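You operate a simulated robot arm through the tools that you are given. There is no shell and no other tool.

The job below is to be done with a simulated robot arm. You get a single attempt, and the scene is never put back.

Task
Push the white fuse carrier to its contacts, test it on FUSE, bin it as shown and switch off.
Fine: good in green, blown in red.
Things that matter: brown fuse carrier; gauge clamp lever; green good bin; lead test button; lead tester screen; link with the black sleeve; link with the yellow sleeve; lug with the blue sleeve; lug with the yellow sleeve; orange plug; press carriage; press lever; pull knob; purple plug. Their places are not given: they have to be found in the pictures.

Only the result counts: the job must be done as asked and must still hold three seconds after the hand-in. Knocking over, shifting, dropping, spilling or breaking anything else fails it.

Robot
A 7-joint arm with a two-finger parallel gripper, fixed in place. Base frame: the origin is at the foot of the arm, x ahead of it, y to its left, z up; the work surface is at about z = 0.88. Lengths are in m, angles in rad, forces in N, time in s.
Its first joint turns from -2.601 to 2.601 rad. Payload 3.43 kg.
The TCP is the grasp point between the finger pads, 0.03 m short of the fingertips. In the tool frame z runs along the fingers and y along their closing line. Largest opening 0.094 m; finger width 0.028, thickness 0.01; the body of the gripper, 0.05 by 0.096 m, starts 0.055 m behind the TCP.
Orientation is told as [roll, pitch, yaw] about the base's x, y, z axes, in that order, counted from this pose: with the fingers straight down and closing along the base's y, the tool's x points along the base's -x, its y along +y and its z along -z.

Tools
- The arm moves only by the tool step_arm. Its argument "plan" is a list of rows, each a list of 6 numbers: the shift along the tool's x, y, z in cm, then the turn, a rotation vector about the tool's x, y, z in rad. In form: [[x, y, z, ax, ay, az], ...]. A call has 1 to 20 rows; each row shifts and turns the commanded pose from where the row before left it, along the tool's axes as they then stand. "grip" is the opening, from 0 (shut) to 1 (fully open), set as the call begins (left out, the last holds). A row lasts 0.2 s, in which the tool goes at most 0.05 m and 0.15 rad; a call with a longer step from one row to the next is refused whole, and so is a gripper value outside its range. A pose out of reach is approached as far as the arm can. The call stops where the force on the tool passes 40 N (or 10 N more than at its start, if that is more) or the arm is blocked; 0.2 s more then pass. Each finger travels about 0.045 m/s and halts on what it meets, pressing with about 43 N; the grip force reading is that of the motor and also rises with nothing between the fingers. The clock runs only during rows and for 0.2 s after the last one: add rows that do not move to give the fingers time. It gives the time, the measured TCP pose, the force on the tool (base axes), the opening and the grip force at its end, in the units of the frame above (readings bear some noise), with the torque about the TCP (base axes, N m) and any sound that the robot's microphone picked up.
- Cameras (640 x 400 px; columns grow to the right, rows downward): "scene" is fixed at [0.2149, 0.4885, 1.6196]; the picture's right is [0.95, -0.31, 0.00], its down [-0.29, -0.87, -0.40] and it looks along [0.13, 0.38, -0.92] (base axes); focal length 287 px, centre (320, 200). "wrist" rides on the gripper at [0.076, 0.014, -0.103] in the tool frame; the picture's right is [-0.18, 0.98, 0.00], its down [-0.75, -0.14, -0.64] and it looks along [-0.63, -0.12, 0.77] (tool axes); focal length 243 px, centre (320, 200).
- get_image(camera): a new picture of that camera. No time passes.
- pixel_to_xyz(camera, pixels): for up to 12 pixels [column, row] of the newest picture of that camera ("zoom" is the newest enlarged one), the place [x, y, z] in the base frame of the surface seen there, good to about 0.002 m, but the place of the scene camera against the robot may be out by one fixed shift of up to 0.018 m in any direction. No time passes.
- close_up(camera, box): a new picture of the part [left, top, right, bottom] of that camera's present view, enlarged. No time passes.
- close_job(): hands the job in; it is judged then, once.

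Unless the task says otherwise, let go and move clear before handing in.

The tools are called as a command line: name --pt "numbers of a row" for each row, then --argument value for the rest, lists and objects as JSON in quotes. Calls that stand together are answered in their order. step_arm: Moves the arm, as the interface text tells. Its arguments: {"type":"object","properties":{"plan":{"type":"array"},"grip":{"type":"number"}},"required":["plan"]} The other tools are called the same way: get_image (camera) takes a picture; pixel_to_xyz (camera, pixels) gives the place of the surface under pixels of a picture; close_up (camera, box) takes an enlarged picture of a part of a camera's view; close_job () hands the job in.

At the start:

```text
time_s: 0.0
tool_pos: [0.4608, 0.8726, 1.1791]
ee_rot: [0.002, 0.0, 0.0]
force: [0.3, -0.1, 0.3]
torque: [0.0, 0.02, -0.01]
finger_gap: 0.0938
grip_force: 0.0
```

scene: 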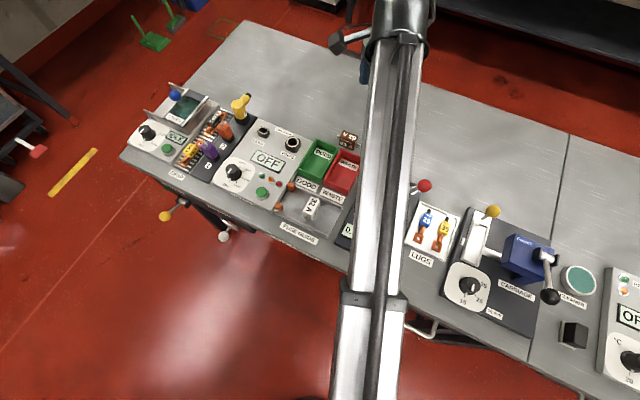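
wrist: 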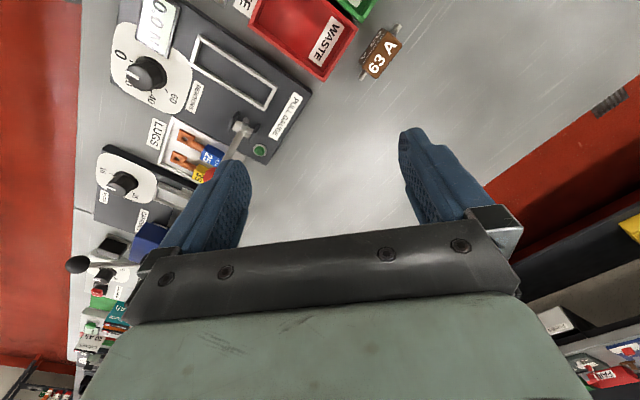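

The scene picture shows the fuse tester near (265,170), with a green and a red bin at (320,155) and (345,170) and a white carrier near (311,205). I'll look closer before moving.

close_up --camera "scene" --box '[210, 110, 370, 250]'

close_up --camera "scene" --box '[120, 80, 280, 220]'

```text
2.86 times, centred on (290, 180) of scene
```

zoom: 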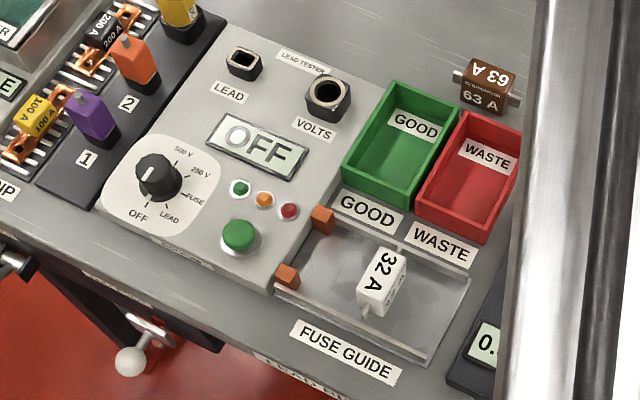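

```text
2.86 times, centred on (200, 150) of scene
```

zoom: 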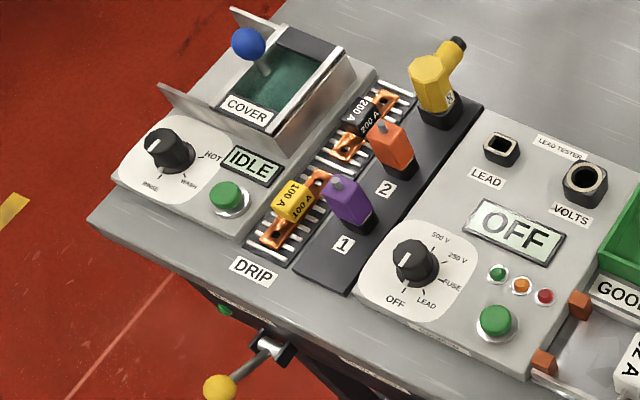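

The tester's dial is at about zoom (160,178), its button at (240,238), and the contacts are the two orange blocks at (322,220) and (288,277). Next I'll take closer views and coordinates.

close_up --camera "scene" --box '[210, 150, 290, 210]'

close_up --camera "scene" --box '[270, 170, 350, 230]'

pixel_to_xyz --camera "scene" --pixels '[[234, 171], [263, 192], [291, 187], [282, 208], [310, 208], [319, 160], [345, 172], [350, 139], [240, 190], [300, 200], [325, 225], [265, 160]]'

```text
6.67 times, centred on (250, 180) of scene
```

zoom: 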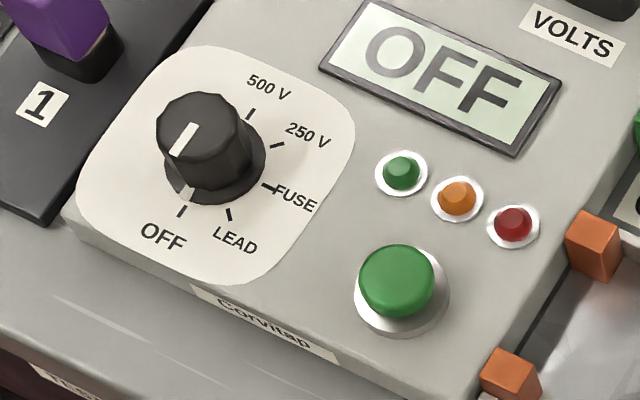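

```text
6.67 times, centred on (310, 200) of scene
```

zoom: 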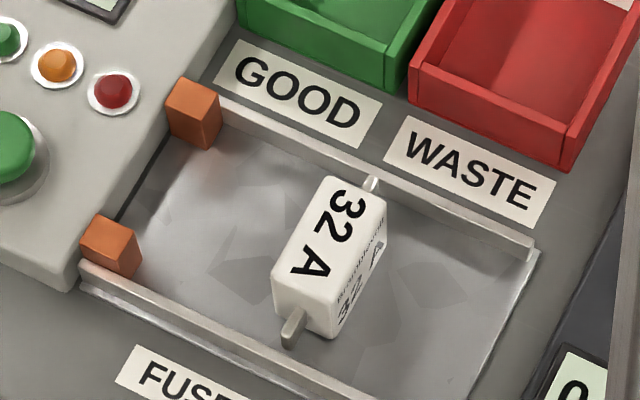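

```text
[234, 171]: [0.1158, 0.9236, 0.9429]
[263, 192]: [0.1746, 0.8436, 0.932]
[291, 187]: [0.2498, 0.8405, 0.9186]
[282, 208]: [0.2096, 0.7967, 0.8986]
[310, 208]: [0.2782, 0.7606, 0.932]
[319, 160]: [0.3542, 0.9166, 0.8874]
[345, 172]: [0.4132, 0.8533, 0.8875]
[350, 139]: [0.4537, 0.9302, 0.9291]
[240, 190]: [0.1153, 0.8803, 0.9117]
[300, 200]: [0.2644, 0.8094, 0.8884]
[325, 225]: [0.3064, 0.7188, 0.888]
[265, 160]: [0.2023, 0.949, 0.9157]
```

The dial's grey tab points at OFF, and FUSE is counter-clockwise from it past LEAD. The scene camera may be shifted, so I'll move the arm at safe height over the left end and get accurate places with the wrist camera.

step_arm --pt "4.5 0 0 0 0 0" --pt "4.5 0 0 0 0 0" --pt "4.5 0 0 0 0 0" --pt "4.5 0 0 0 0 0" --pt "4.5 0 0 0 0 0" --pt "4.5 0 0 0 0 0" --pt "4.5 0 0 0 0 0" --pt "4.5 0 0 0 0 0" --pt "4.5 0 0 0 0 0" --pt "4.5 0 0 0 0 0" --pt "0 0 0 0 0 0" --grip 1.0

get_image --camera "wrist"

get_image --camera "scene"

```text
time_s: 2.4
tool_pos: [0.0161, 0.8721, 1.1791]
ee_rot: [0.001, 0.001, 0.0]
force: [-0.5, -0.6, 0.0]
torque: [0.02, 0.0, -0.05]
finger_gap: 0.0941
grip_force: 0.0
```

```text
taken
```

wrist: 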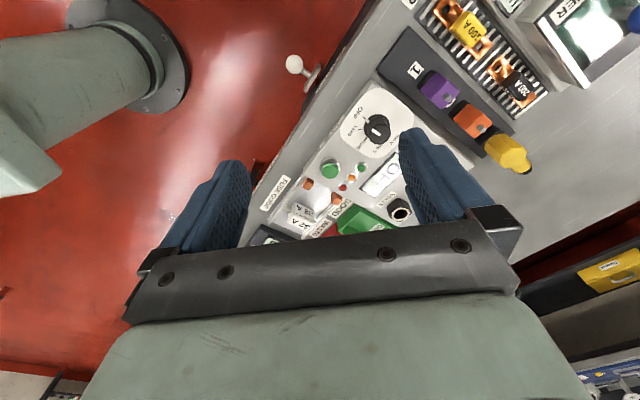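

```text
taken
```

scene: 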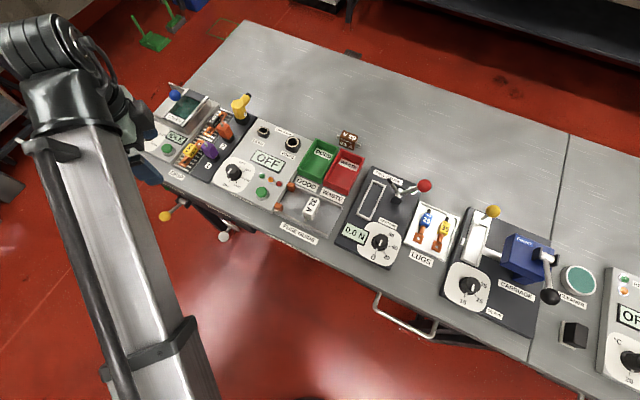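

The wrist view shows the dial at (376,130), the button at (330,168) and the white carrier at (312,203). I'll zoom in and read accurate coordinates with the wrist camera.

close_up --camera "wrist" --box '[240, 70, 440, 245]'

pixel_to_xyz --camera "wrist" --pixels '[[376, 130], [330, 168], [376, 122], [312, 200], [350, 100], [308, 184], [335, 199], [360, 168], [350, 178], [342, 188], [300, 205], [385, 180]]'

pixel_to_xyz --camera "scene" --pixels '[[263, 192], [310, 208], [265, 160], [234, 171], [240, 190]]'

```text
2.29 times, centred on (340, 158) of wrist
```

zoom: 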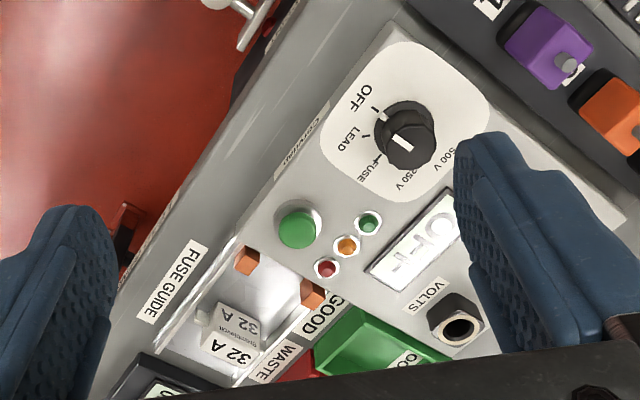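

```text
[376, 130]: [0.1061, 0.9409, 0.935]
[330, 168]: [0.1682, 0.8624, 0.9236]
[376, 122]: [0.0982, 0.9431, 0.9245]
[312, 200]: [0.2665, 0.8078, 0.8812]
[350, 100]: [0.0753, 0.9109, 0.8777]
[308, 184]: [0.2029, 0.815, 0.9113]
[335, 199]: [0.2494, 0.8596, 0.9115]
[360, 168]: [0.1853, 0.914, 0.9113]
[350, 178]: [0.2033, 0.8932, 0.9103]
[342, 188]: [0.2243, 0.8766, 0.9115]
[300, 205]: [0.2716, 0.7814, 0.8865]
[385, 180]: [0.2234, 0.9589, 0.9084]
```

```text
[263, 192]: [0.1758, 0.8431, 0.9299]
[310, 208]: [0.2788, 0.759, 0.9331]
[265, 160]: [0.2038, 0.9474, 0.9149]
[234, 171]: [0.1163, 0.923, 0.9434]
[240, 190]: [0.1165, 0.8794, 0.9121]
```

From the wrist, the contact tops are at about (0.203,0.815) and (0.249,0.860), so the bench is turned about 45°. I'll back up toward the base and yaw the tool 45° to square it with the bench for a clear view.

step_arm --pt "-0.57 -3.45 0 0 0 0" --pt "-0.57 -3.45 0 0 0 0" --pt "-0.57 -3.45 0 0 0 0" --pt "-0.57 -3.45 0 0 0 0" --pt "-0.57 -3.45 0 0 0 0" --pt "-0.57 -3.45 0 0 0 0" --pt "0 0 0 0 0 -0.131" --pt "0 0 0 0 0 -0.131" --pt "0 0 0 0 0 -0.131" --pt "0 0 0 0 0 -0.131" --pt "0 0 0 0 0 -0.131" --pt "0 0 0 0 0 -0.131" --pt "0 0 0 0 0 0" --grip 1.0

get_image --camera "wrist"

close_up --camera "wrist" --box '[200, 60, 440, 240]'

```text
time_s: 5.2
tool_pos: [0.0469, 0.6892, 1.1299]
ee_rot: [0.006, -0.007, 0.787]
force: [0.1, 0.1, 0.7]
torque: [0.04, -0.01, 0.01]
finger_gap: 0.0938
grip_force: 0.1
out of reach, approached as far as the arm can: row 3, 4, 5, 6, 9
```

```text
taken
```

wrist: 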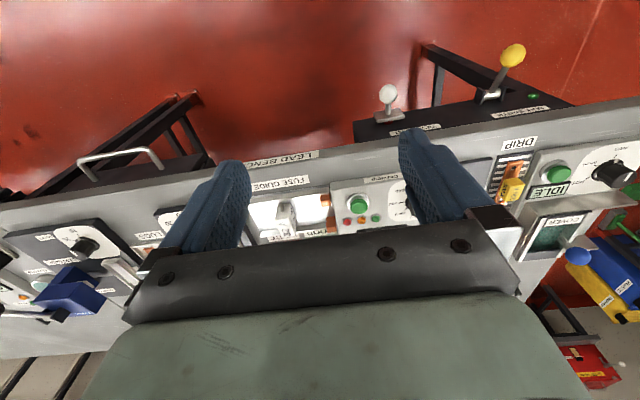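

```text
2.22 times, centred on (320, 150) of wrist
```

zoom: 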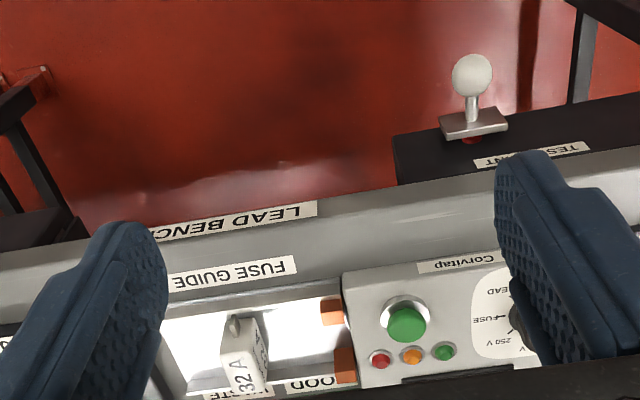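

The view is now square with the bench: fuse guide at about zoom (270,330), tester at (420,320). There is a white-knob lever under the bench edge with a "TEST…" label, so I'll read the labels before acting.

close_up --camera "wrist" --box '[340, 30, 580, 160]'

close_up --camera "scene" --box '[150, 180, 350, 290]'

close_up --camera "wrist" --box '[245, 140, 415, 245]'

```text
2.67 times, centred on (460, 95) of wrist
```

zoom: 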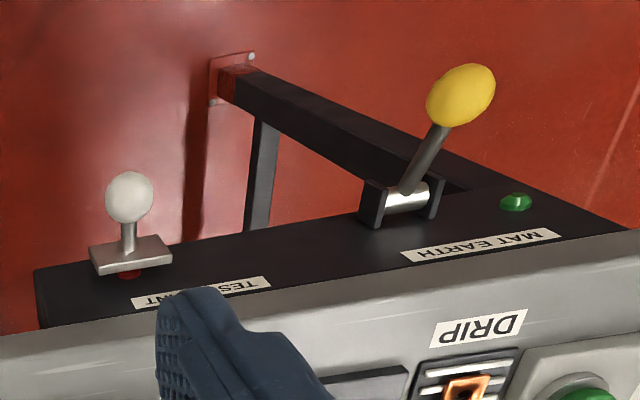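

```text
3.20 times, centred on (250, 235) of scene
```

zoom: 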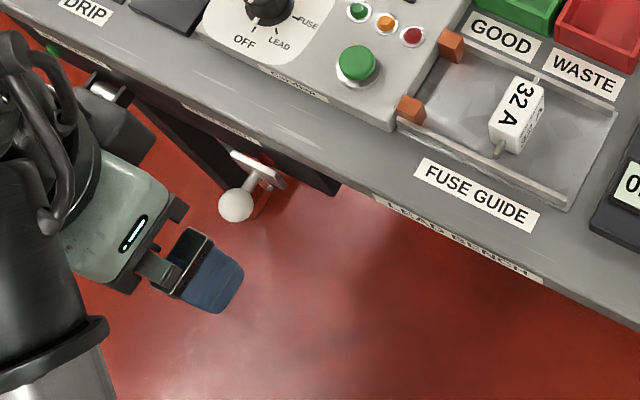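

```text
3.76 times, centred on (330, 192) of wrist
```

zoom: 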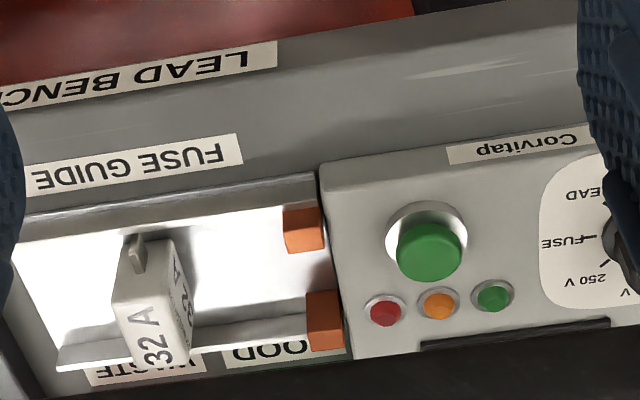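

The under-bench items are "MAT EARTH" and a pull knob marked "TES…NT"; I leave those alone for now. I'll read the guide, carrier, contact and button coordinates from this wrist view.

pixel_to_xyz --camera "zoom" --pixels '[[302, 240], [323, 340], [135, 270], [137, 255], [150, 335], [185, 325], [165, 260], [430, 262], [100, 215], [310, 180], [230, 230], [90, 345]]'

pixel_to_xyz --camera "zoom" --pixels '[[115, 290], [175, 245], [140, 350], [180, 350], [122, 345], [200, 340], [290, 345], [290, 210], [320, 215], [340, 345], [430, 235], [385, 310]]'

```text
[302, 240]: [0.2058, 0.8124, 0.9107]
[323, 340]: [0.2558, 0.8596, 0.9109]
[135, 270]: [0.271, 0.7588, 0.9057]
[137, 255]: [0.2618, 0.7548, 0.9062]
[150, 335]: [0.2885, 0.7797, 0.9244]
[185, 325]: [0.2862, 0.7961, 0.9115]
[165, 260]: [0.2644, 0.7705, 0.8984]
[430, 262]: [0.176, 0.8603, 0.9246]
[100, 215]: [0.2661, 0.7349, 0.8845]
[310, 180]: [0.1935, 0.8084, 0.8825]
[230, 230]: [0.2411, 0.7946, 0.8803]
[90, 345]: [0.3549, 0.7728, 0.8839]
```

```text
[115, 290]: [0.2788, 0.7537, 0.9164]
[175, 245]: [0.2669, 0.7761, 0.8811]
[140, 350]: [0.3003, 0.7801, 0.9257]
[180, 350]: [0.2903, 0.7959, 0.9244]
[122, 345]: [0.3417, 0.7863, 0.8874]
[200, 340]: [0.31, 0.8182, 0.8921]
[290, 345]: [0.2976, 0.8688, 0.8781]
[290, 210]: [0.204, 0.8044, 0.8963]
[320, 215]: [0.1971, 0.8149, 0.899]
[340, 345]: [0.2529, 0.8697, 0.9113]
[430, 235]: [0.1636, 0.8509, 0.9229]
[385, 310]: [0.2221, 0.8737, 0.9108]
```

Carrier top is about z 0.925 near (0.287,0.777), and the guide floor is at 0.880. I'll get the bench direction, dial ticks and bins from the scene camera for angles.

pixel_to_xyz --camera "scene" --pixels '[[229.3, 181.6], [236.3, 182.1], [242.2, 178], [243.5, 171.7], [239.5, 167.1], [234, 171], [232, 165], [200, 205], [340, 263], [500, 338]]'

close_up --camera "scene" --box '[290, 125, 370, 200]'

```text
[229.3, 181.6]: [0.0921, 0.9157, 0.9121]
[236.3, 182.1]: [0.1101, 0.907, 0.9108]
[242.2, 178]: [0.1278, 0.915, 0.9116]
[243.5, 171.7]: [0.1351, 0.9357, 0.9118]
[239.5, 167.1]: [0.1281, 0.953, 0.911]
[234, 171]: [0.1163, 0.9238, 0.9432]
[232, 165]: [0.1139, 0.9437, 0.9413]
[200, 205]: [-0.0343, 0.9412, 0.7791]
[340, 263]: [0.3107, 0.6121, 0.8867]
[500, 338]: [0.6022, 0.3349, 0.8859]
```

```text
5.33 times, centred on (330, 162) of scene
```

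zoom: 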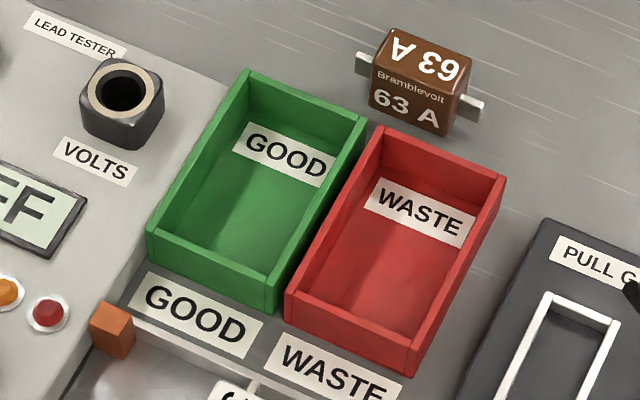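

The dial ticks fit a circle with OFF at −134°, LEAD −88° and FUSE −44°, so FUSE is a 90° counter-clockwise turn from OFF and the bench runs at about −44°. Now I'll hover over the carrier with the open gripper for a closer wrist look.

step_arm --pt "-3.32 -1.59 0 0 0 -0.003" --pt "-3.32 -1.59 0 0 0 -0.003" --pt "-3.32 -1.59 0 0 0 -0.003" --pt "-3.32 -1.59 0 0 0 -0.003" --pt "-3.32 -1.59 0 0 0 -0.003" --pt "-3.32 -1.59 0 0 0 -0.003" --pt "-3.32 -1.59 0 0 0 0" --pt "0 0 0 0 0 0" --grip 1.0

get_image --camera "wrist"

pixel_to_xyz --camera "scene" --pixels '[[291.2, 184.2], [278.5, 205.7], [261.5, 192.1]]'

```text
time_s: 7.0
tool_pos: [0.2899, 0.7779, 1.133]
ee_rot: [0.001, 0.0, 0.806]
force: [-0.6, -1.2, 0.4]
torque: [-0.01, 0.03, -0.02]
finger_gap: 0.094
grip_force: 0.0
```

```text
taken
```

wrist: 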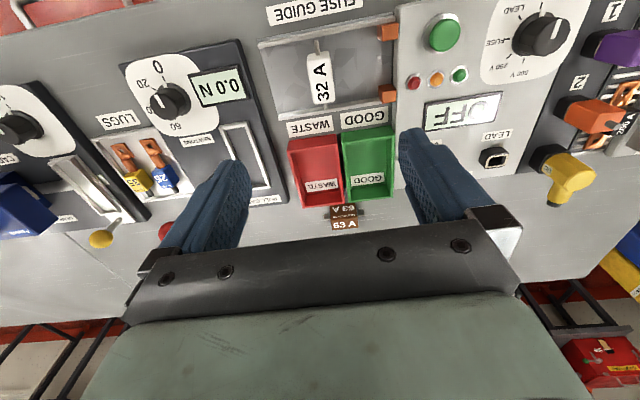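

```text
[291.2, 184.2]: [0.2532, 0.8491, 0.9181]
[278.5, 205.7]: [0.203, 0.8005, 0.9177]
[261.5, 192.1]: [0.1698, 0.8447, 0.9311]
```

This is a clear overhead view: carrier at (319,78), contacts at (388,31) and (387,94), bins at (318,170) and (368,163), dial at (540,33). I'll zoom and measure.

close_up --camera "wrist" --box '[240, 0, 440, 125]'

pixel_to_xyz --camera "zoom" --pixels '[[250, 175], [230, 250], [275, 250], [250, 330], [250, 125], [475, 100], [475, 300], [650, 110], [150, 350], [450, 330], [150, 150], [400, 200]]'

close_up --camera "wrist" --box '[440, 0, 640, 125]'

close_up --camera "wrist" --box '[260, 100, 420, 230]'

```text
3.20 times, centred on (340, 62) of wrist
```

zoom: 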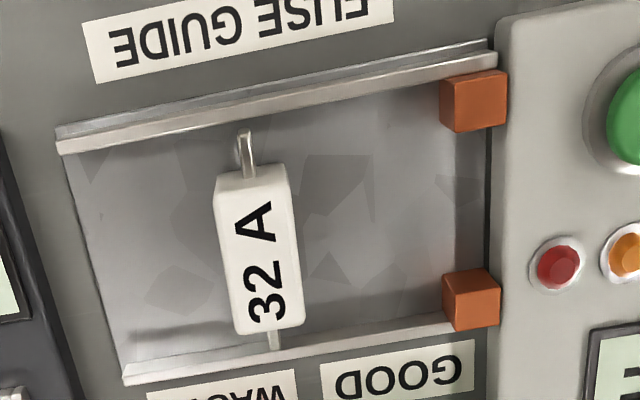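

```text
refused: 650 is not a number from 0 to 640
```

```text
3.20 times, centred on (540, 62) of wrist
```

zoom: 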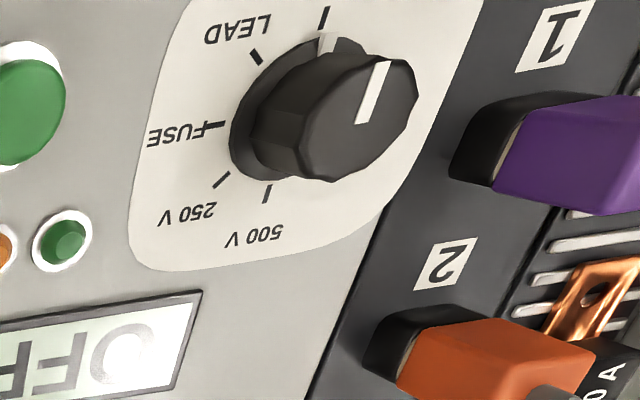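

```text
3.08 times, centred on (340, 165) of wrist
```

zoom: 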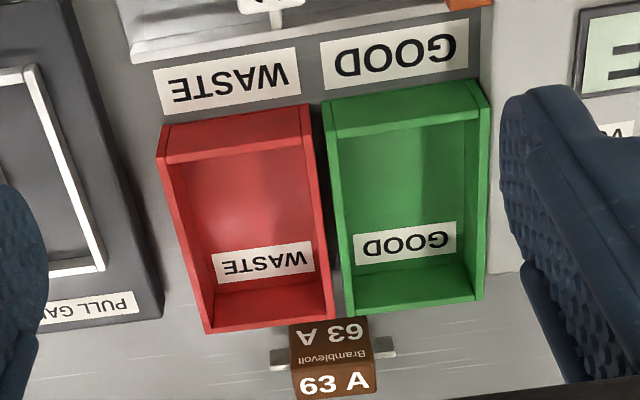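

The carrier's blades reach toward both rails and the contacts stand in line with them. I'll query the wrist pixels for carrier corners, contacts and rails, then dial and bins.

pixel_to_xyz --camera "wrist" --pixels '[[310.5, 60.5], [329, 57.5], [332, 99.5], [314.5, 102.5], [321.3, 79.7], [316.5, 45], [325.9, 106.5], [387.8, 32.8], [387.5, 93.8], [270, 45.5], [370, 23.8], [290, 115]]'

pixel_to_xyz --camera "wrist" --pixels '[[379.5, 36], [379.5, 96], [444, 35], [446, 33], [553, 37], [541, 4.5], [520.5, 17.5], [505.5, 39.5], [508.5, 56.5], [523.5, 60.5], [532, 50], [546, 20]]'

pixel_to_xyz --camera "wrist" --pixels '[[288.5, 151], [336, 134.5], [345, 135], [392, 128], [343, 203], [302, 207], [394, 195], [350, 201], [318, 160], [366, 155], [343, 222], [370, 130]]'

```text
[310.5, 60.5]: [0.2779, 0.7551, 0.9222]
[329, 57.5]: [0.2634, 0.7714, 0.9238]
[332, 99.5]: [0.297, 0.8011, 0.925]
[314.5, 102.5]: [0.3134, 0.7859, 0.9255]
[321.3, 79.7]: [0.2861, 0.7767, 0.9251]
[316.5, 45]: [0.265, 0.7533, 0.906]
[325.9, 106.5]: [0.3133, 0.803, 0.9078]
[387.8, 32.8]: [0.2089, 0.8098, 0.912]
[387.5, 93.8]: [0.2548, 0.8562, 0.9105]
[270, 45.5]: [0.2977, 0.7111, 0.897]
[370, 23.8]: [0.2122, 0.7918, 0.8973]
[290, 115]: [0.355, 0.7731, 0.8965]
```

```text
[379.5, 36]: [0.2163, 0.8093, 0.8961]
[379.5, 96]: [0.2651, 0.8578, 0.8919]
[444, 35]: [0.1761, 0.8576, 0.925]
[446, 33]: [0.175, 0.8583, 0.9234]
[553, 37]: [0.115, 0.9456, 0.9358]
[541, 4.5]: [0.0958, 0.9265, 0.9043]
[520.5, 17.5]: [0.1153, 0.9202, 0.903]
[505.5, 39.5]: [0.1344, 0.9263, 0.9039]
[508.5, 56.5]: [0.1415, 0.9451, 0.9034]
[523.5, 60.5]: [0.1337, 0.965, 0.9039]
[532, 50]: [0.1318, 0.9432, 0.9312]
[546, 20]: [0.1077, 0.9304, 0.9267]
```

```text
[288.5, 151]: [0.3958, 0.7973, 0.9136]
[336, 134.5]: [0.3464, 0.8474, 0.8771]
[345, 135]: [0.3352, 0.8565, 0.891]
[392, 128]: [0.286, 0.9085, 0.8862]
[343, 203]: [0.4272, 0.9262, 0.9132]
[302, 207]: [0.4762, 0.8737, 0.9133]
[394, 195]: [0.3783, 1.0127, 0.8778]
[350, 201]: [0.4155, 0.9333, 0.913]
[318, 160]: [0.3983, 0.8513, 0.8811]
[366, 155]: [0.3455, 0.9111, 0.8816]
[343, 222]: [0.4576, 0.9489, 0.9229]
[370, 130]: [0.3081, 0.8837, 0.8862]
```

The carrier centre is about (0.288,0.778), its blades sit in line with the contact faces roughly 6–7 cm away toward the tester, and the tool axes match the rails. I'll shut the fingers, move to the carrier's far side and descend inside the guide.

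step_arm --pt "0.12 -3.75 0 0 0 0" --pt "0 0 0 0 0 0" --pt "0 0 0 0 0 0" --pt "0 0 0 0 0 0" --pt "0 0 0 0 0 0" --pt "0 0 3.5 0 0 0" --pt "0 0 3.5 0 0 0" --pt "0 0 3.5 0 0 0" --pt "0 0 3.5 0 0 0" --pt "0 0 2.1 0 0 0" --pt "0 0 0 0 0 0" --grip 0

get_image --camera "wrist"

get_image --camera "scene"

```text
time_s: 9.4
tool_pos: [0.3154, 0.7511, 0.973]
ee_rot: [0.0, 0.0, 0.804]
force: [-0.1, 0.2, 0.1]
torque: [0.04, -0.02, -0.03]
finger_gap: 0.0
grip_force: 33.3
```

```text
taken
```

wrist: 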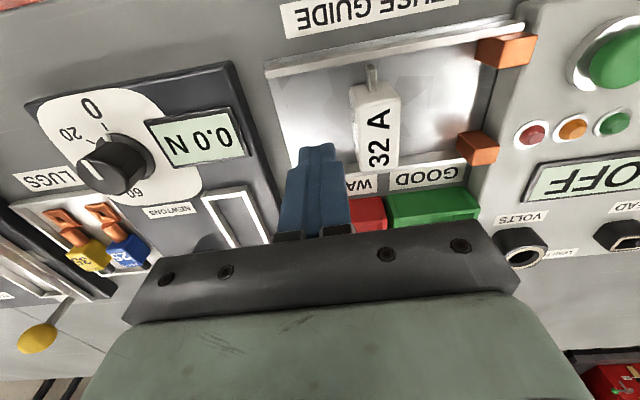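

```text
taken
```

scene: 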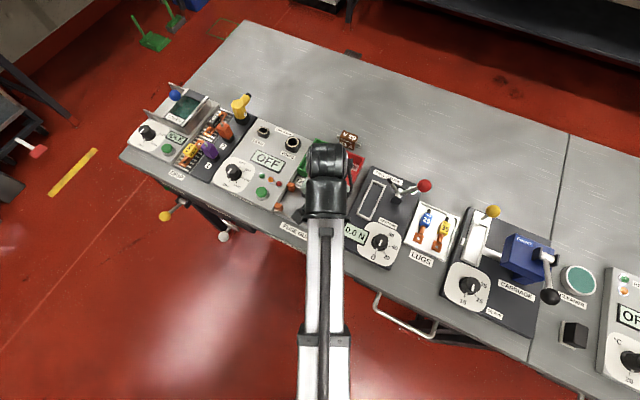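

The closed fingers at (315,170) stand just to the far side of the carrier at (375,130), inside the guide. I'll descend to push height.

step_arm --pt "0 0 2.0 0 0 0" --pt "0 0 2.0 0 0 0" --pt "0 0 1.1 0 0 0" --pt "0 0 0 0 0 0" --grip 0

get_image --camera "wrist"

```text
time_s: 10.4
tool_pos: [0.314, 0.7492, 0.9191]
ee_rot: [0.0, 0.002, 0.804]
force: [-0.2, -1.0, 0.3]
torque: [-0.04, 0.0, 0.0]
finger_gap: 0.0
grip_force: 32.9
```

```text
taken
```

wrist: 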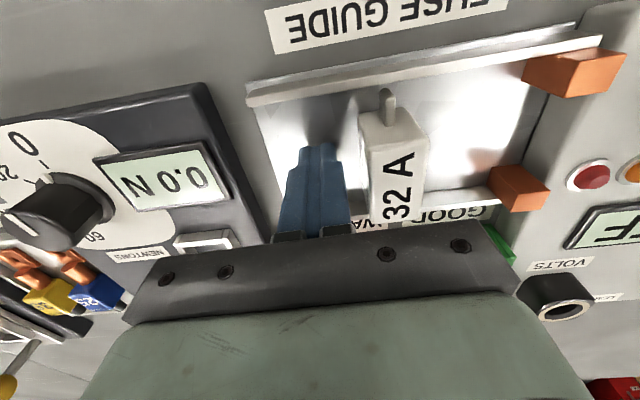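

The fingers are beside the carrier with clear floor. I'll push along the rails toward the contacts in small steps, with a small centering shift.

step_arm --pt "-0.25 0.8 0 0 0 0" --pt "0 0.8 0 0 0 0" --pt "0 0.8 0 0 0 0" --pt "0 0.8 0 0 0 0" --pt "0 0.8 0 0 0 0" --pt "0 0.8 0 0 0 0" --pt "0 0.8 0 0 0 0" --grip 0

get_image --camera "wrist"

```text
time_s: 12.0
tool_pos: [0.277, 0.7899, 0.9199]
ee_rot: [0.0, 0.001, 0.803]
force: [-0.3, 0.5, 0.1]
torque: [-0.02, 0.03, -0.01]
finger_gap: 0.0002
grip_force: 32.8
```

```text
taken
```

wrist: 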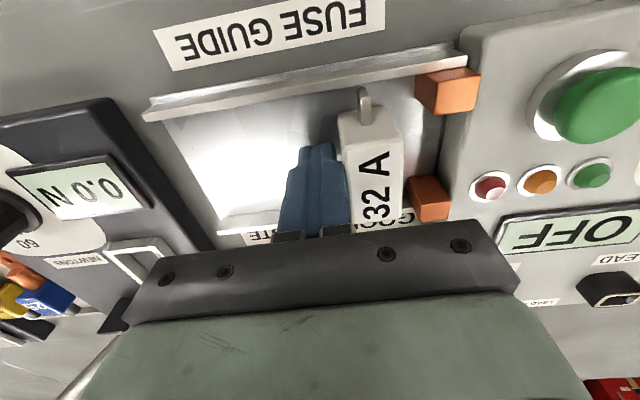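

The carrier slides with the fingers and is now about 2–3 cm from the contacts at (445,92) and (430,198). I'll keep pushing in small steps.

step_arm --pt "0 0.5 0 0 0 0" --pt "0 0.5 0 0 0 0" --pt "0 0.4 0 0 0 0" --pt "0 0.3 0 0 0 0" --pt "0 0.2 0 0 0 0" --grip 0

get_image --camera "wrist"

```text
time_s: 13.2
tool_pos: [0.2628, 0.8027, 0.9194]
ee_rot: [0.0, 0.001, 0.803]
force: [0.2, 0.4, -0.6]
torque: [0.01, -0.01, -0.01]
finger_gap: 0.0
grip_force: 33.0
```

```text
taken
```

wrist: 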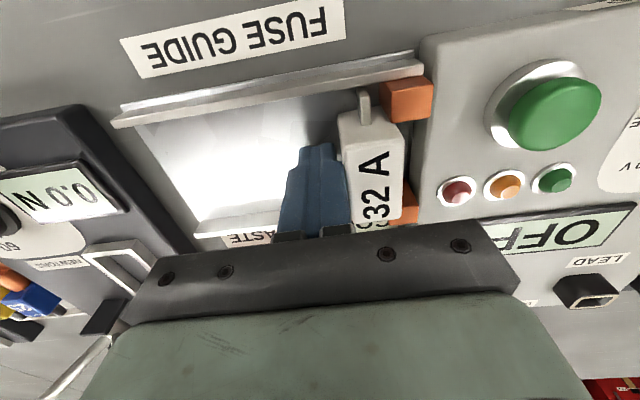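

The blade at (365,105) is about 1 cm short of the near contact at (405,100). Continuing in finer steps and watching the force.

step_arm --pt "0 0.2 0 0 0 0" --pt "0 0.2 0 0 0 0" --pt "0 0.2 0 0 0 0" --pt "0 0.15 0 0 0 0" --grip 0

close_up --camera "wrist" --box '[300, 60, 460, 240]'

```text
time_s: 14.2
tool_pos: [0.2585, 0.8085, 0.9202]
ee_rot: [-0.002, -0.001, 0.803]
force: [4.7, -5.4, 0.7]
torque: [0.02, 0.03, -0.09]
finger_gap: 0.0
grip_force: 32.5
```

```text
2.22 times, centred on (380, 150) of wrist
```

zoom: 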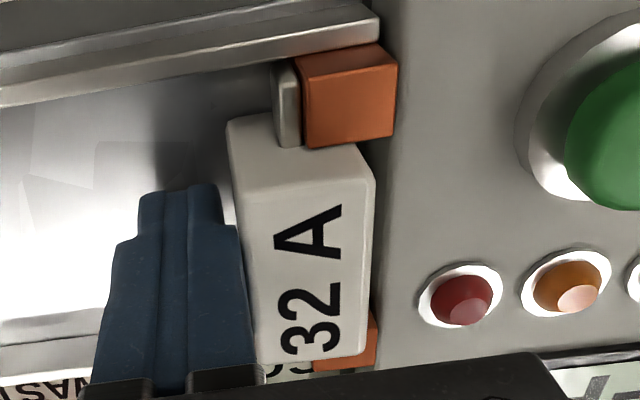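

The blade touches the near contact and the force reads about 7 N against the push. I'll press slightly more to seat both blades.

step_arm --pt "0 0.1 0 0 0 0" --pt "0 0.1 0 0 0 0" --pt "0 0 0 0 0 0" --grip 0

close_up --camera "wrist" --box '[300, 60, 460, 240]'

```text
time_s: 15.0
tool_pos: [0.2576, 0.8079, 0.9199]
ee_rot: [-0.001, -0.001, 0.803]
force: [14.0, -19.1, 3.3]
torque: [0.09, 0.02, -0.22]
finger_gap: 0.0
grip_force: 33.1
```

```text
2.22 times, centred on (380, 150) of wrist
```

zoom: 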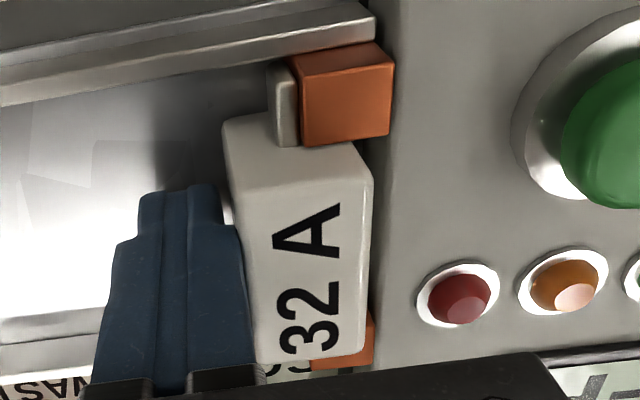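

The push now reads about 24 N with no further travel, and the blade sits flat against the contact, so the carrier is home. I'll back the fingers off and rise.

step_arm --pt "0 -0.3 0 0 0 0" --pt "0 -0.7 0 0 0 0" --pt "0 -0.5 0 0 0 0" --pt "0 0 -2.5 0 0 0" --pt "0 0 -4 0 0 0" --pt "0 0 -4 0 0 0" --pt "0 0 -4 0 0 0" --pt "0 0 -3 0 0 0" --pt "0 0 0 0 0 0" --grip 0

get_image --camera "wrist"

close_up --camera "wrist" --box '[300, 0, 500, 125]'

```text
time_s: 17.0
tool_pos: [0.2662, 0.8002, 1.0936]
ee_rot: [-0.001, -0.001, 0.805]
force: [-0.2, -0.1, 0.2]
torque: [0.01, -0.03, 0.01]
finger_gap: 0.0
grip_force: 33.0
```

```text
taken
```

wrist: 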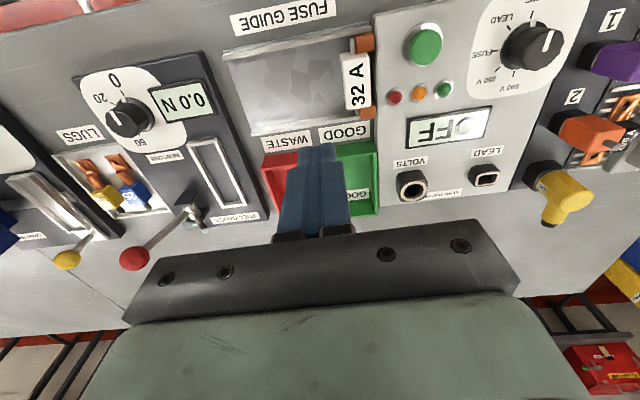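

```text
3.20 times, centred on (400, 62) of wrist
```

zoom: 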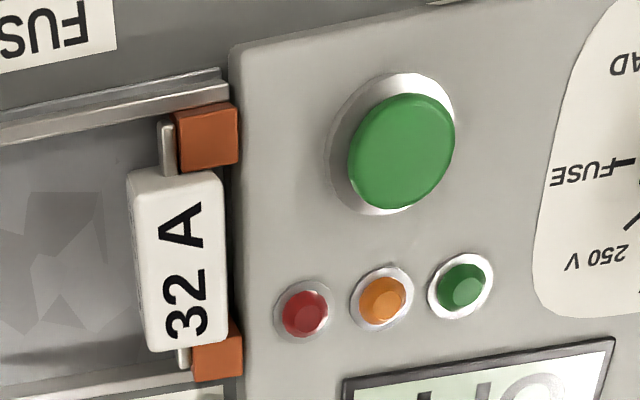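

Both blades rest on the orange contacts in the close-up. Next I'll hover over the dial at about (0.115,0.945) with the fingers partly open and examine it.

step_arm --pt "0 4.19 0 0 0 0" --pt "0 4.19 0 0 0 0" --pt "0 4.19 0 0 0 0" --pt "0 4.19 0 0 0 0" --pt "0 4.19 0 0 0 0" --pt "0 0 0 0 0 0" --pt "0 0 0 0 0 0" --grip 0.64

get_image --camera "wrist"

close_up --camera "wrist" --box '[240, 20, 440, 180]'

```text
time_s: 18.6
tool_pos: [0.1158, 0.9483, 1.0942]
ee_rot: [-0.001, -0.001, 0.805]
force: [0.1, -0.5, 0.2]
torque: [0.0, -0.03, 0.0]
finger_gap: 0.06
grip_force: 0.0
```

```text
taken
```

wrist: 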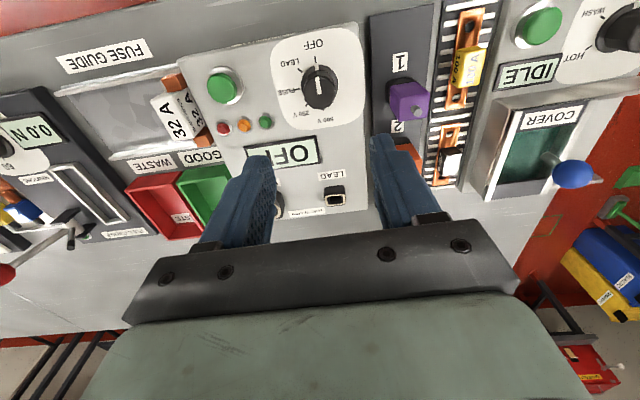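

```text
2.50 times, centred on (340, 100) of wrist
```

zoom: 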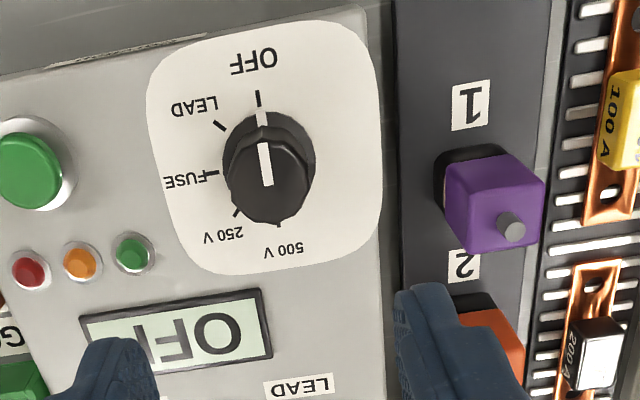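

The dial is clear at (318,88), OFF tick at the picture's top and FUSE to the left. I'll measure its ticks, knob top and the purple plug's clearance.

pixel_to_xyz --camera "wrist" --pixels '[[316, 59.2], [300, 70.4], [296, 88.8], [306, 104.8], [323.6, 109.2], [319.2, 92], [319, 100], [306, 92], [331, 92], [317, 70], [408, 100], [395, 88]]'

pixel_to_xyz --camera "wrist" --pixels '[[312, 75], [330, 75], [335, 82], [318, 80], [303, 84], [335, 88], [310, 105], [392, 96], [430, 95], [222, 86], [225, 85], [315, 85]]'

close_up --camera "wrist" --box '[290, 50, 350, 120]'

```text
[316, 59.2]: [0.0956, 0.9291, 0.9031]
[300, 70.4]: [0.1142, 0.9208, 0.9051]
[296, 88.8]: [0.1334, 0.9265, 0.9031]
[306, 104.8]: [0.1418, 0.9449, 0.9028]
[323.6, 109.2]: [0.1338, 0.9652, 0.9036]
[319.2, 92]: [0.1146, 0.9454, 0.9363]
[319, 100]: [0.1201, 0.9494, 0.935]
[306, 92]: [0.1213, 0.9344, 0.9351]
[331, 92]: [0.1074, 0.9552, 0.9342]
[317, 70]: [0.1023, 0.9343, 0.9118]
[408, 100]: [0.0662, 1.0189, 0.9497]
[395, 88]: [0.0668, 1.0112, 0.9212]
```

```text
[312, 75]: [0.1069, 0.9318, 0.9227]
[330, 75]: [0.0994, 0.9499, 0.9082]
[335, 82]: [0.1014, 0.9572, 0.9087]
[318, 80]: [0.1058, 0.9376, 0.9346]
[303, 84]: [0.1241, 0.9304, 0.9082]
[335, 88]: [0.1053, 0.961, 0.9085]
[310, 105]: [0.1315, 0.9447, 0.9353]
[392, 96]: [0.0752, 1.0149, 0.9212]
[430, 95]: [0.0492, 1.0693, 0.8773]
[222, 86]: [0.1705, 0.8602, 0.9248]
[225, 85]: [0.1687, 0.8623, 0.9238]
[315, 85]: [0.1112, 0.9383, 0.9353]
```

```text
5.71 times, centred on (320, 85) of wrist
```

zoom: 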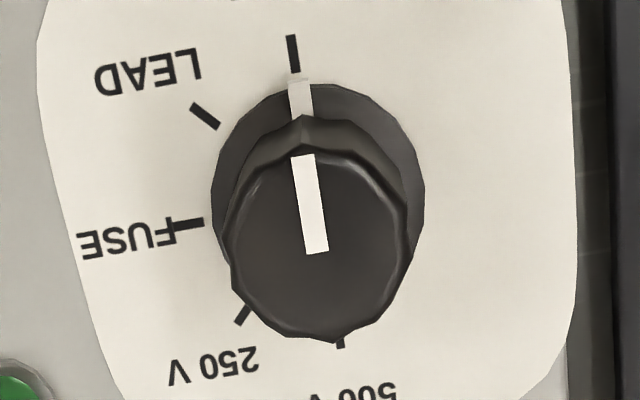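

The knob is about 33 mm across, top at z 0.935, centred at (0.115,0.946) over a skirt at 0.909; the purple plug is 8 cm away. Before gripping, I'll test in the air that the tool can make the 90° counter-clockwise turn.

step_arm --pt "0 0 0 0 0 -0.1428" --pt "0 0 0 0 0 -0.1428" --pt "0 0 0 0 0 -0.1428" --pt "0 0 0 0 0 -0.1428" --pt "0 0 0 0 0 -0.1428" --pt "0 0 0 0 0 -0.1428" --pt "0 0 0 0 0 -0.1428" --pt "0 0 0 0 0 -0.1428" --pt "0 0 0 0 0 -0.1428" --pt "0 0 0 0 0 -0.1428" --pt "0 0 0 0 0 -0.1428" --pt "0 0 0 0 0 0" --grip 0.64

```text
time_s: 21.2
tool_pos: [0.1163, 0.9465, 1.0946]
ee_rot: [-0.001, 0.001, 2.376]
force: [0.0, -0.3, -0.4]
torque: [0.0, 0.01, 0.0]
finger_gap: 0.06
grip_force: 0.0
```

The full turn is reachable. I'll turn back to the start yaw and descend to just above the knob.

step_arm --pt "0 0 0 0 0 0.1428" --pt "0 0 0 0 0 0.1428" --pt "0 0 0 0 0 0.1428" --pt "0 0 0 0 0 0.1428" --pt "0 0 0 0 0 0.1428" --pt "0 0 0 0 0 0.1428" --pt "0 0 0 0 0 0.1428" --pt "0 0 0 0 0 0.1428" --pt "0 0 0 0 0 0.1428" --pt "0 0 0 0 0 0.1428" --pt "0 0 0 0 0 0.1428" --pt "0.15 0 3 0 0 0" --pt "0 0 3 0 0 0" --pt "0 0 3 0 0 0" --pt "0 0 2 0 0 0" --pt "0 0 0 0 0 0" --grip 0.64

get_image --camera "wrist"

```text
time_s: 24.6
tool_pos: [0.1155, 0.9444, 0.9858]
ee_rot: [0.0, 0.0, 0.804]
force: [0.1, -0.5, 0.3]
torque: [0.0, 0.04, -0.04]
finger_gap: 0.0602
grip_force: 0.1
```

```text
taken
```

wrist: 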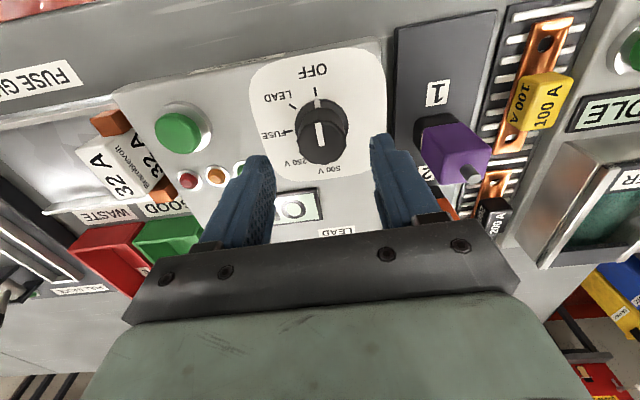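

The fingers straddle the knob at (320,130) with even margins. I'll descend so the tips stop just above the skirt.

step_arm --pt "0 0 1.5 0 0 0" --pt "0 0 1.5 0 0 0" --pt "0 0 1.1 0 0 0" --pt "0 0 0 0 0 0" --grip 0.64

get_image --camera "wrist"

```text
time_s: 25.6
tool_pos: [0.1145, 0.9439, 0.9427]
ee_rot: [-0.001, 0.001, 0.805]
force: [0.7, -0.5, 0.4]
torque: [-0.02, 0.01, 0.0]
finger_gap: 0.0601
grip_force: 0.1
```

```text
taken
```

wrist: 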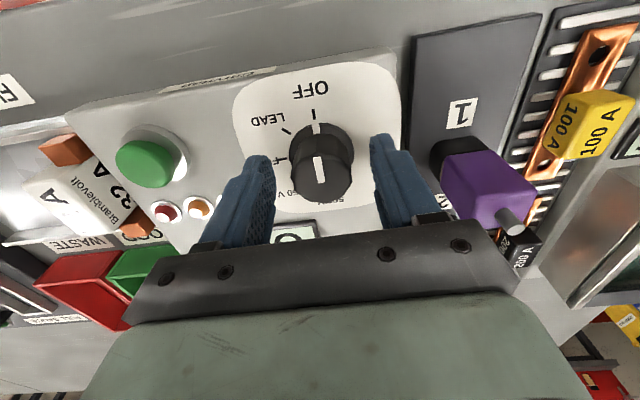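

TCP is within 2 mm of the knob axis. I'll trim by about a millimetre and close on the knob.

step_arm --pt "-0.12 0.05 0 0 0 0" --pt "0 0 0 0 0 0" --grip 0.64

step_arm --pt "0 0 0 0 0 0" --pt "0 0 0 0 0 0" --pt "0 0 0 0 0 0" --pt "0 0 0 0 0 0" --grip 0.2

get_image --camera "wrist"

```text
time_s: 26.2
tool_pos: [0.1154, 0.9466, 0.9425]
ee_rot: [0.001, -0.001, 0.805]
force: [0.8, 0.4, 0.1]
torque: [0.01, -0.01, 0.03]
finger_gap: 0.0603
grip_force: 0.0
```

```text
time_s: 27.2
tool_pos: [0.1157, 0.9462, 0.9431]
ee_rot: [0.0, -0.001, 0.805]
force: [-4.3, 4.4, -0.2]
torque: [-0.22, -0.26, 0.01]
finger_gap: 0.0336
grip_force: 44.3
```

```text
taken
```

wrist: 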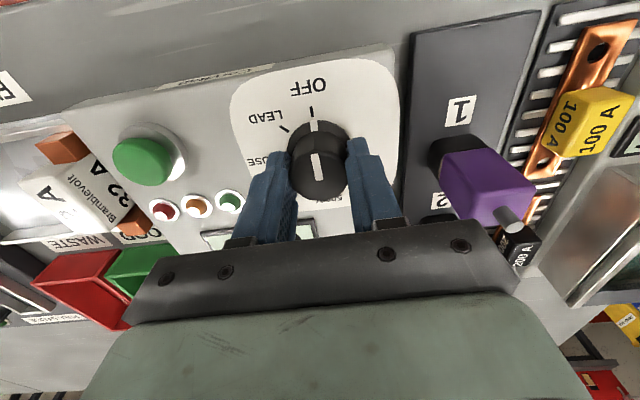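

The fingers hold the knob at a 33.6 mm gap. I'll turn it counter-clockwise by 45° first and check that it follows.

step_arm --pt "0 0 0 0 0 -0.131" --pt "0 0 0 0 0 -0.131" --pt "0 0 0 0 0 -0.131" --pt "0 0 0 0 0 -0.131" --pt "0 0 0 0 0 -0.131" --pt "0 0 0 0 0 -0.131" --pt "0 0 0 0 0 0" --grip 0.2

get_image --camera "wrist"

get_image --camera "scene"

```text
time_s: 28.8
tool_pos: [0.1141, 0.9482, 0.9428]
ee_rot: [-0.001, -0.004, 1.592]
force: [-5.9, 23.9, 3.5]
torque: [-0.32, -0.34, 0.0]
finger_gap: 0.0337
grip_force: 44.2
```

```text
taken
```

wrist: 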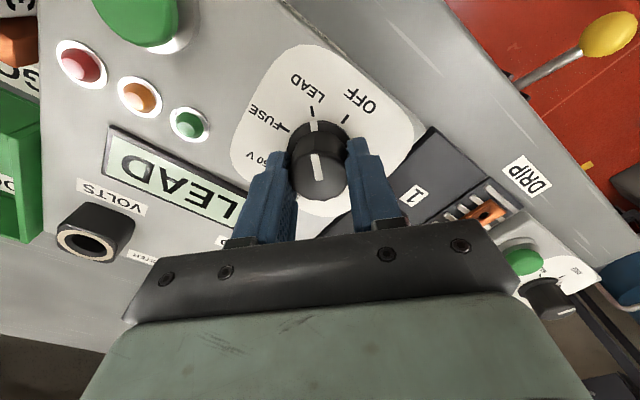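

```text
taken
```

scene: 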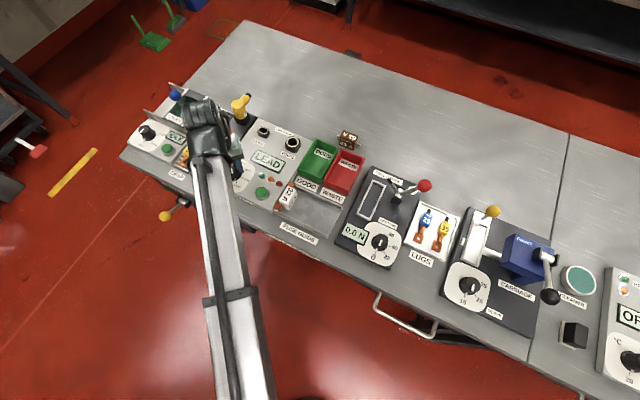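

The screen now reads LEAD and the pointer is at LEAD. A 24 N side load shows the axis is about 2 mm toward +y, so I'll relieve that and then turn the remaining 45° to FUSE.

step_arm --pt "-0.2 0 0 0 0 0" --pt "0 0 0 0 0 0" --grip 0.2

step_arm --pt "0 0 0 0 0 -0.131" --pt "0 0 0 0 0 -0.131" --pt "0 0 0 0 0 -0.131" --pt "0 0 0 0 0 -0.131" --pt "0 0 0 0 0 -0.131" --pt "0 0 0 0 0 -0.131" --pt "0 0 0 0 0 0" --grip 0.2

get_image --camera "wrist"

close_up --camera "scene" --box '[210, 110, 370, 250]'

```text
time_s: 29.4
tool_pos: [0.1135, 0.9484, 0.944]
ee_rot: [-0.001, 0.0, 1.591]
force: [-8.2, 7.8, 1.8]
torque: [1.53, -0.32, 0.0]
finger_gap: 0.0335
grip_force: 45.1
```

```text
time_s: 31.0
tool_pos: [0.1147, 0.9464, 0.944]
ee_rot: [0.005, 0.003, 2.38]
force: [-21.6, -6.4, -12.7]
torque: [0.33, -0.18, -0.01]
finger_gap: 0.0339
grip_force: 45.4
```

```text
taken
```

wrist: 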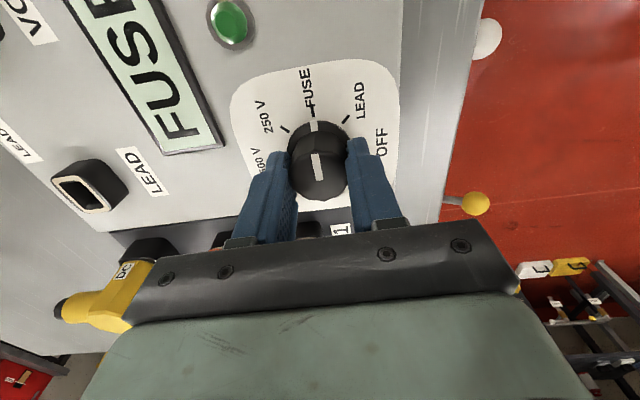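

```text
2.86 times, centred on (290, 180) of scene
```

zoom: 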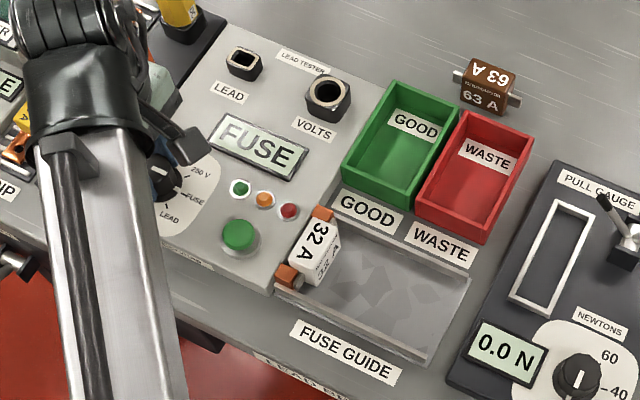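

The screen reads FUSE and the pointer tab is on the FUSE tick. I'll release the knob and rise straight up.

step_arm --pt "0 0 0 0 0 0" --pt "0 0 0 0 0 0" --pt "0 0 0 0 0 0" --pt "0 0 -2 0 0 0" --pt "0 0 -4 0 0 0" --pt "0 0 -4 0 0 0" --pt "0 0 -4 0 0 0" --pt "0 0 0 0 0 0" --grip 0.64

close_up --camera "scene" --box '[210, 110, 370, 250]'

```text
time_s: 32.8
tool_pos: [0.1167, 0.9469, 1.0833]
ee_rot: [0.0, 0.002, 2.378]
force: [0.3, 0.2, -0.1]
torque: [0.0, 0.0, 0.01]
finger_gap: 0.0602
grip_force: 0.0
```

```text
2.86 times, centred on (290, 180) of scene
```

zoom: 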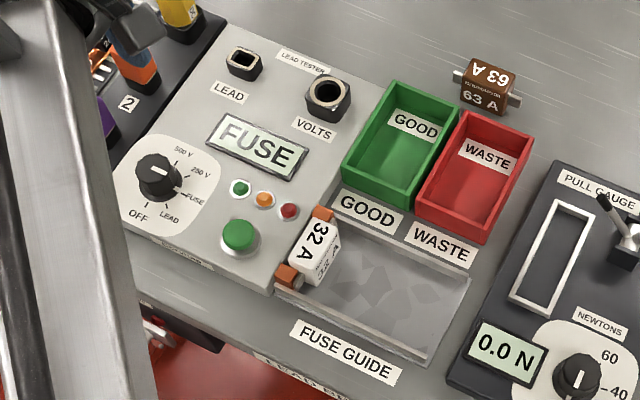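

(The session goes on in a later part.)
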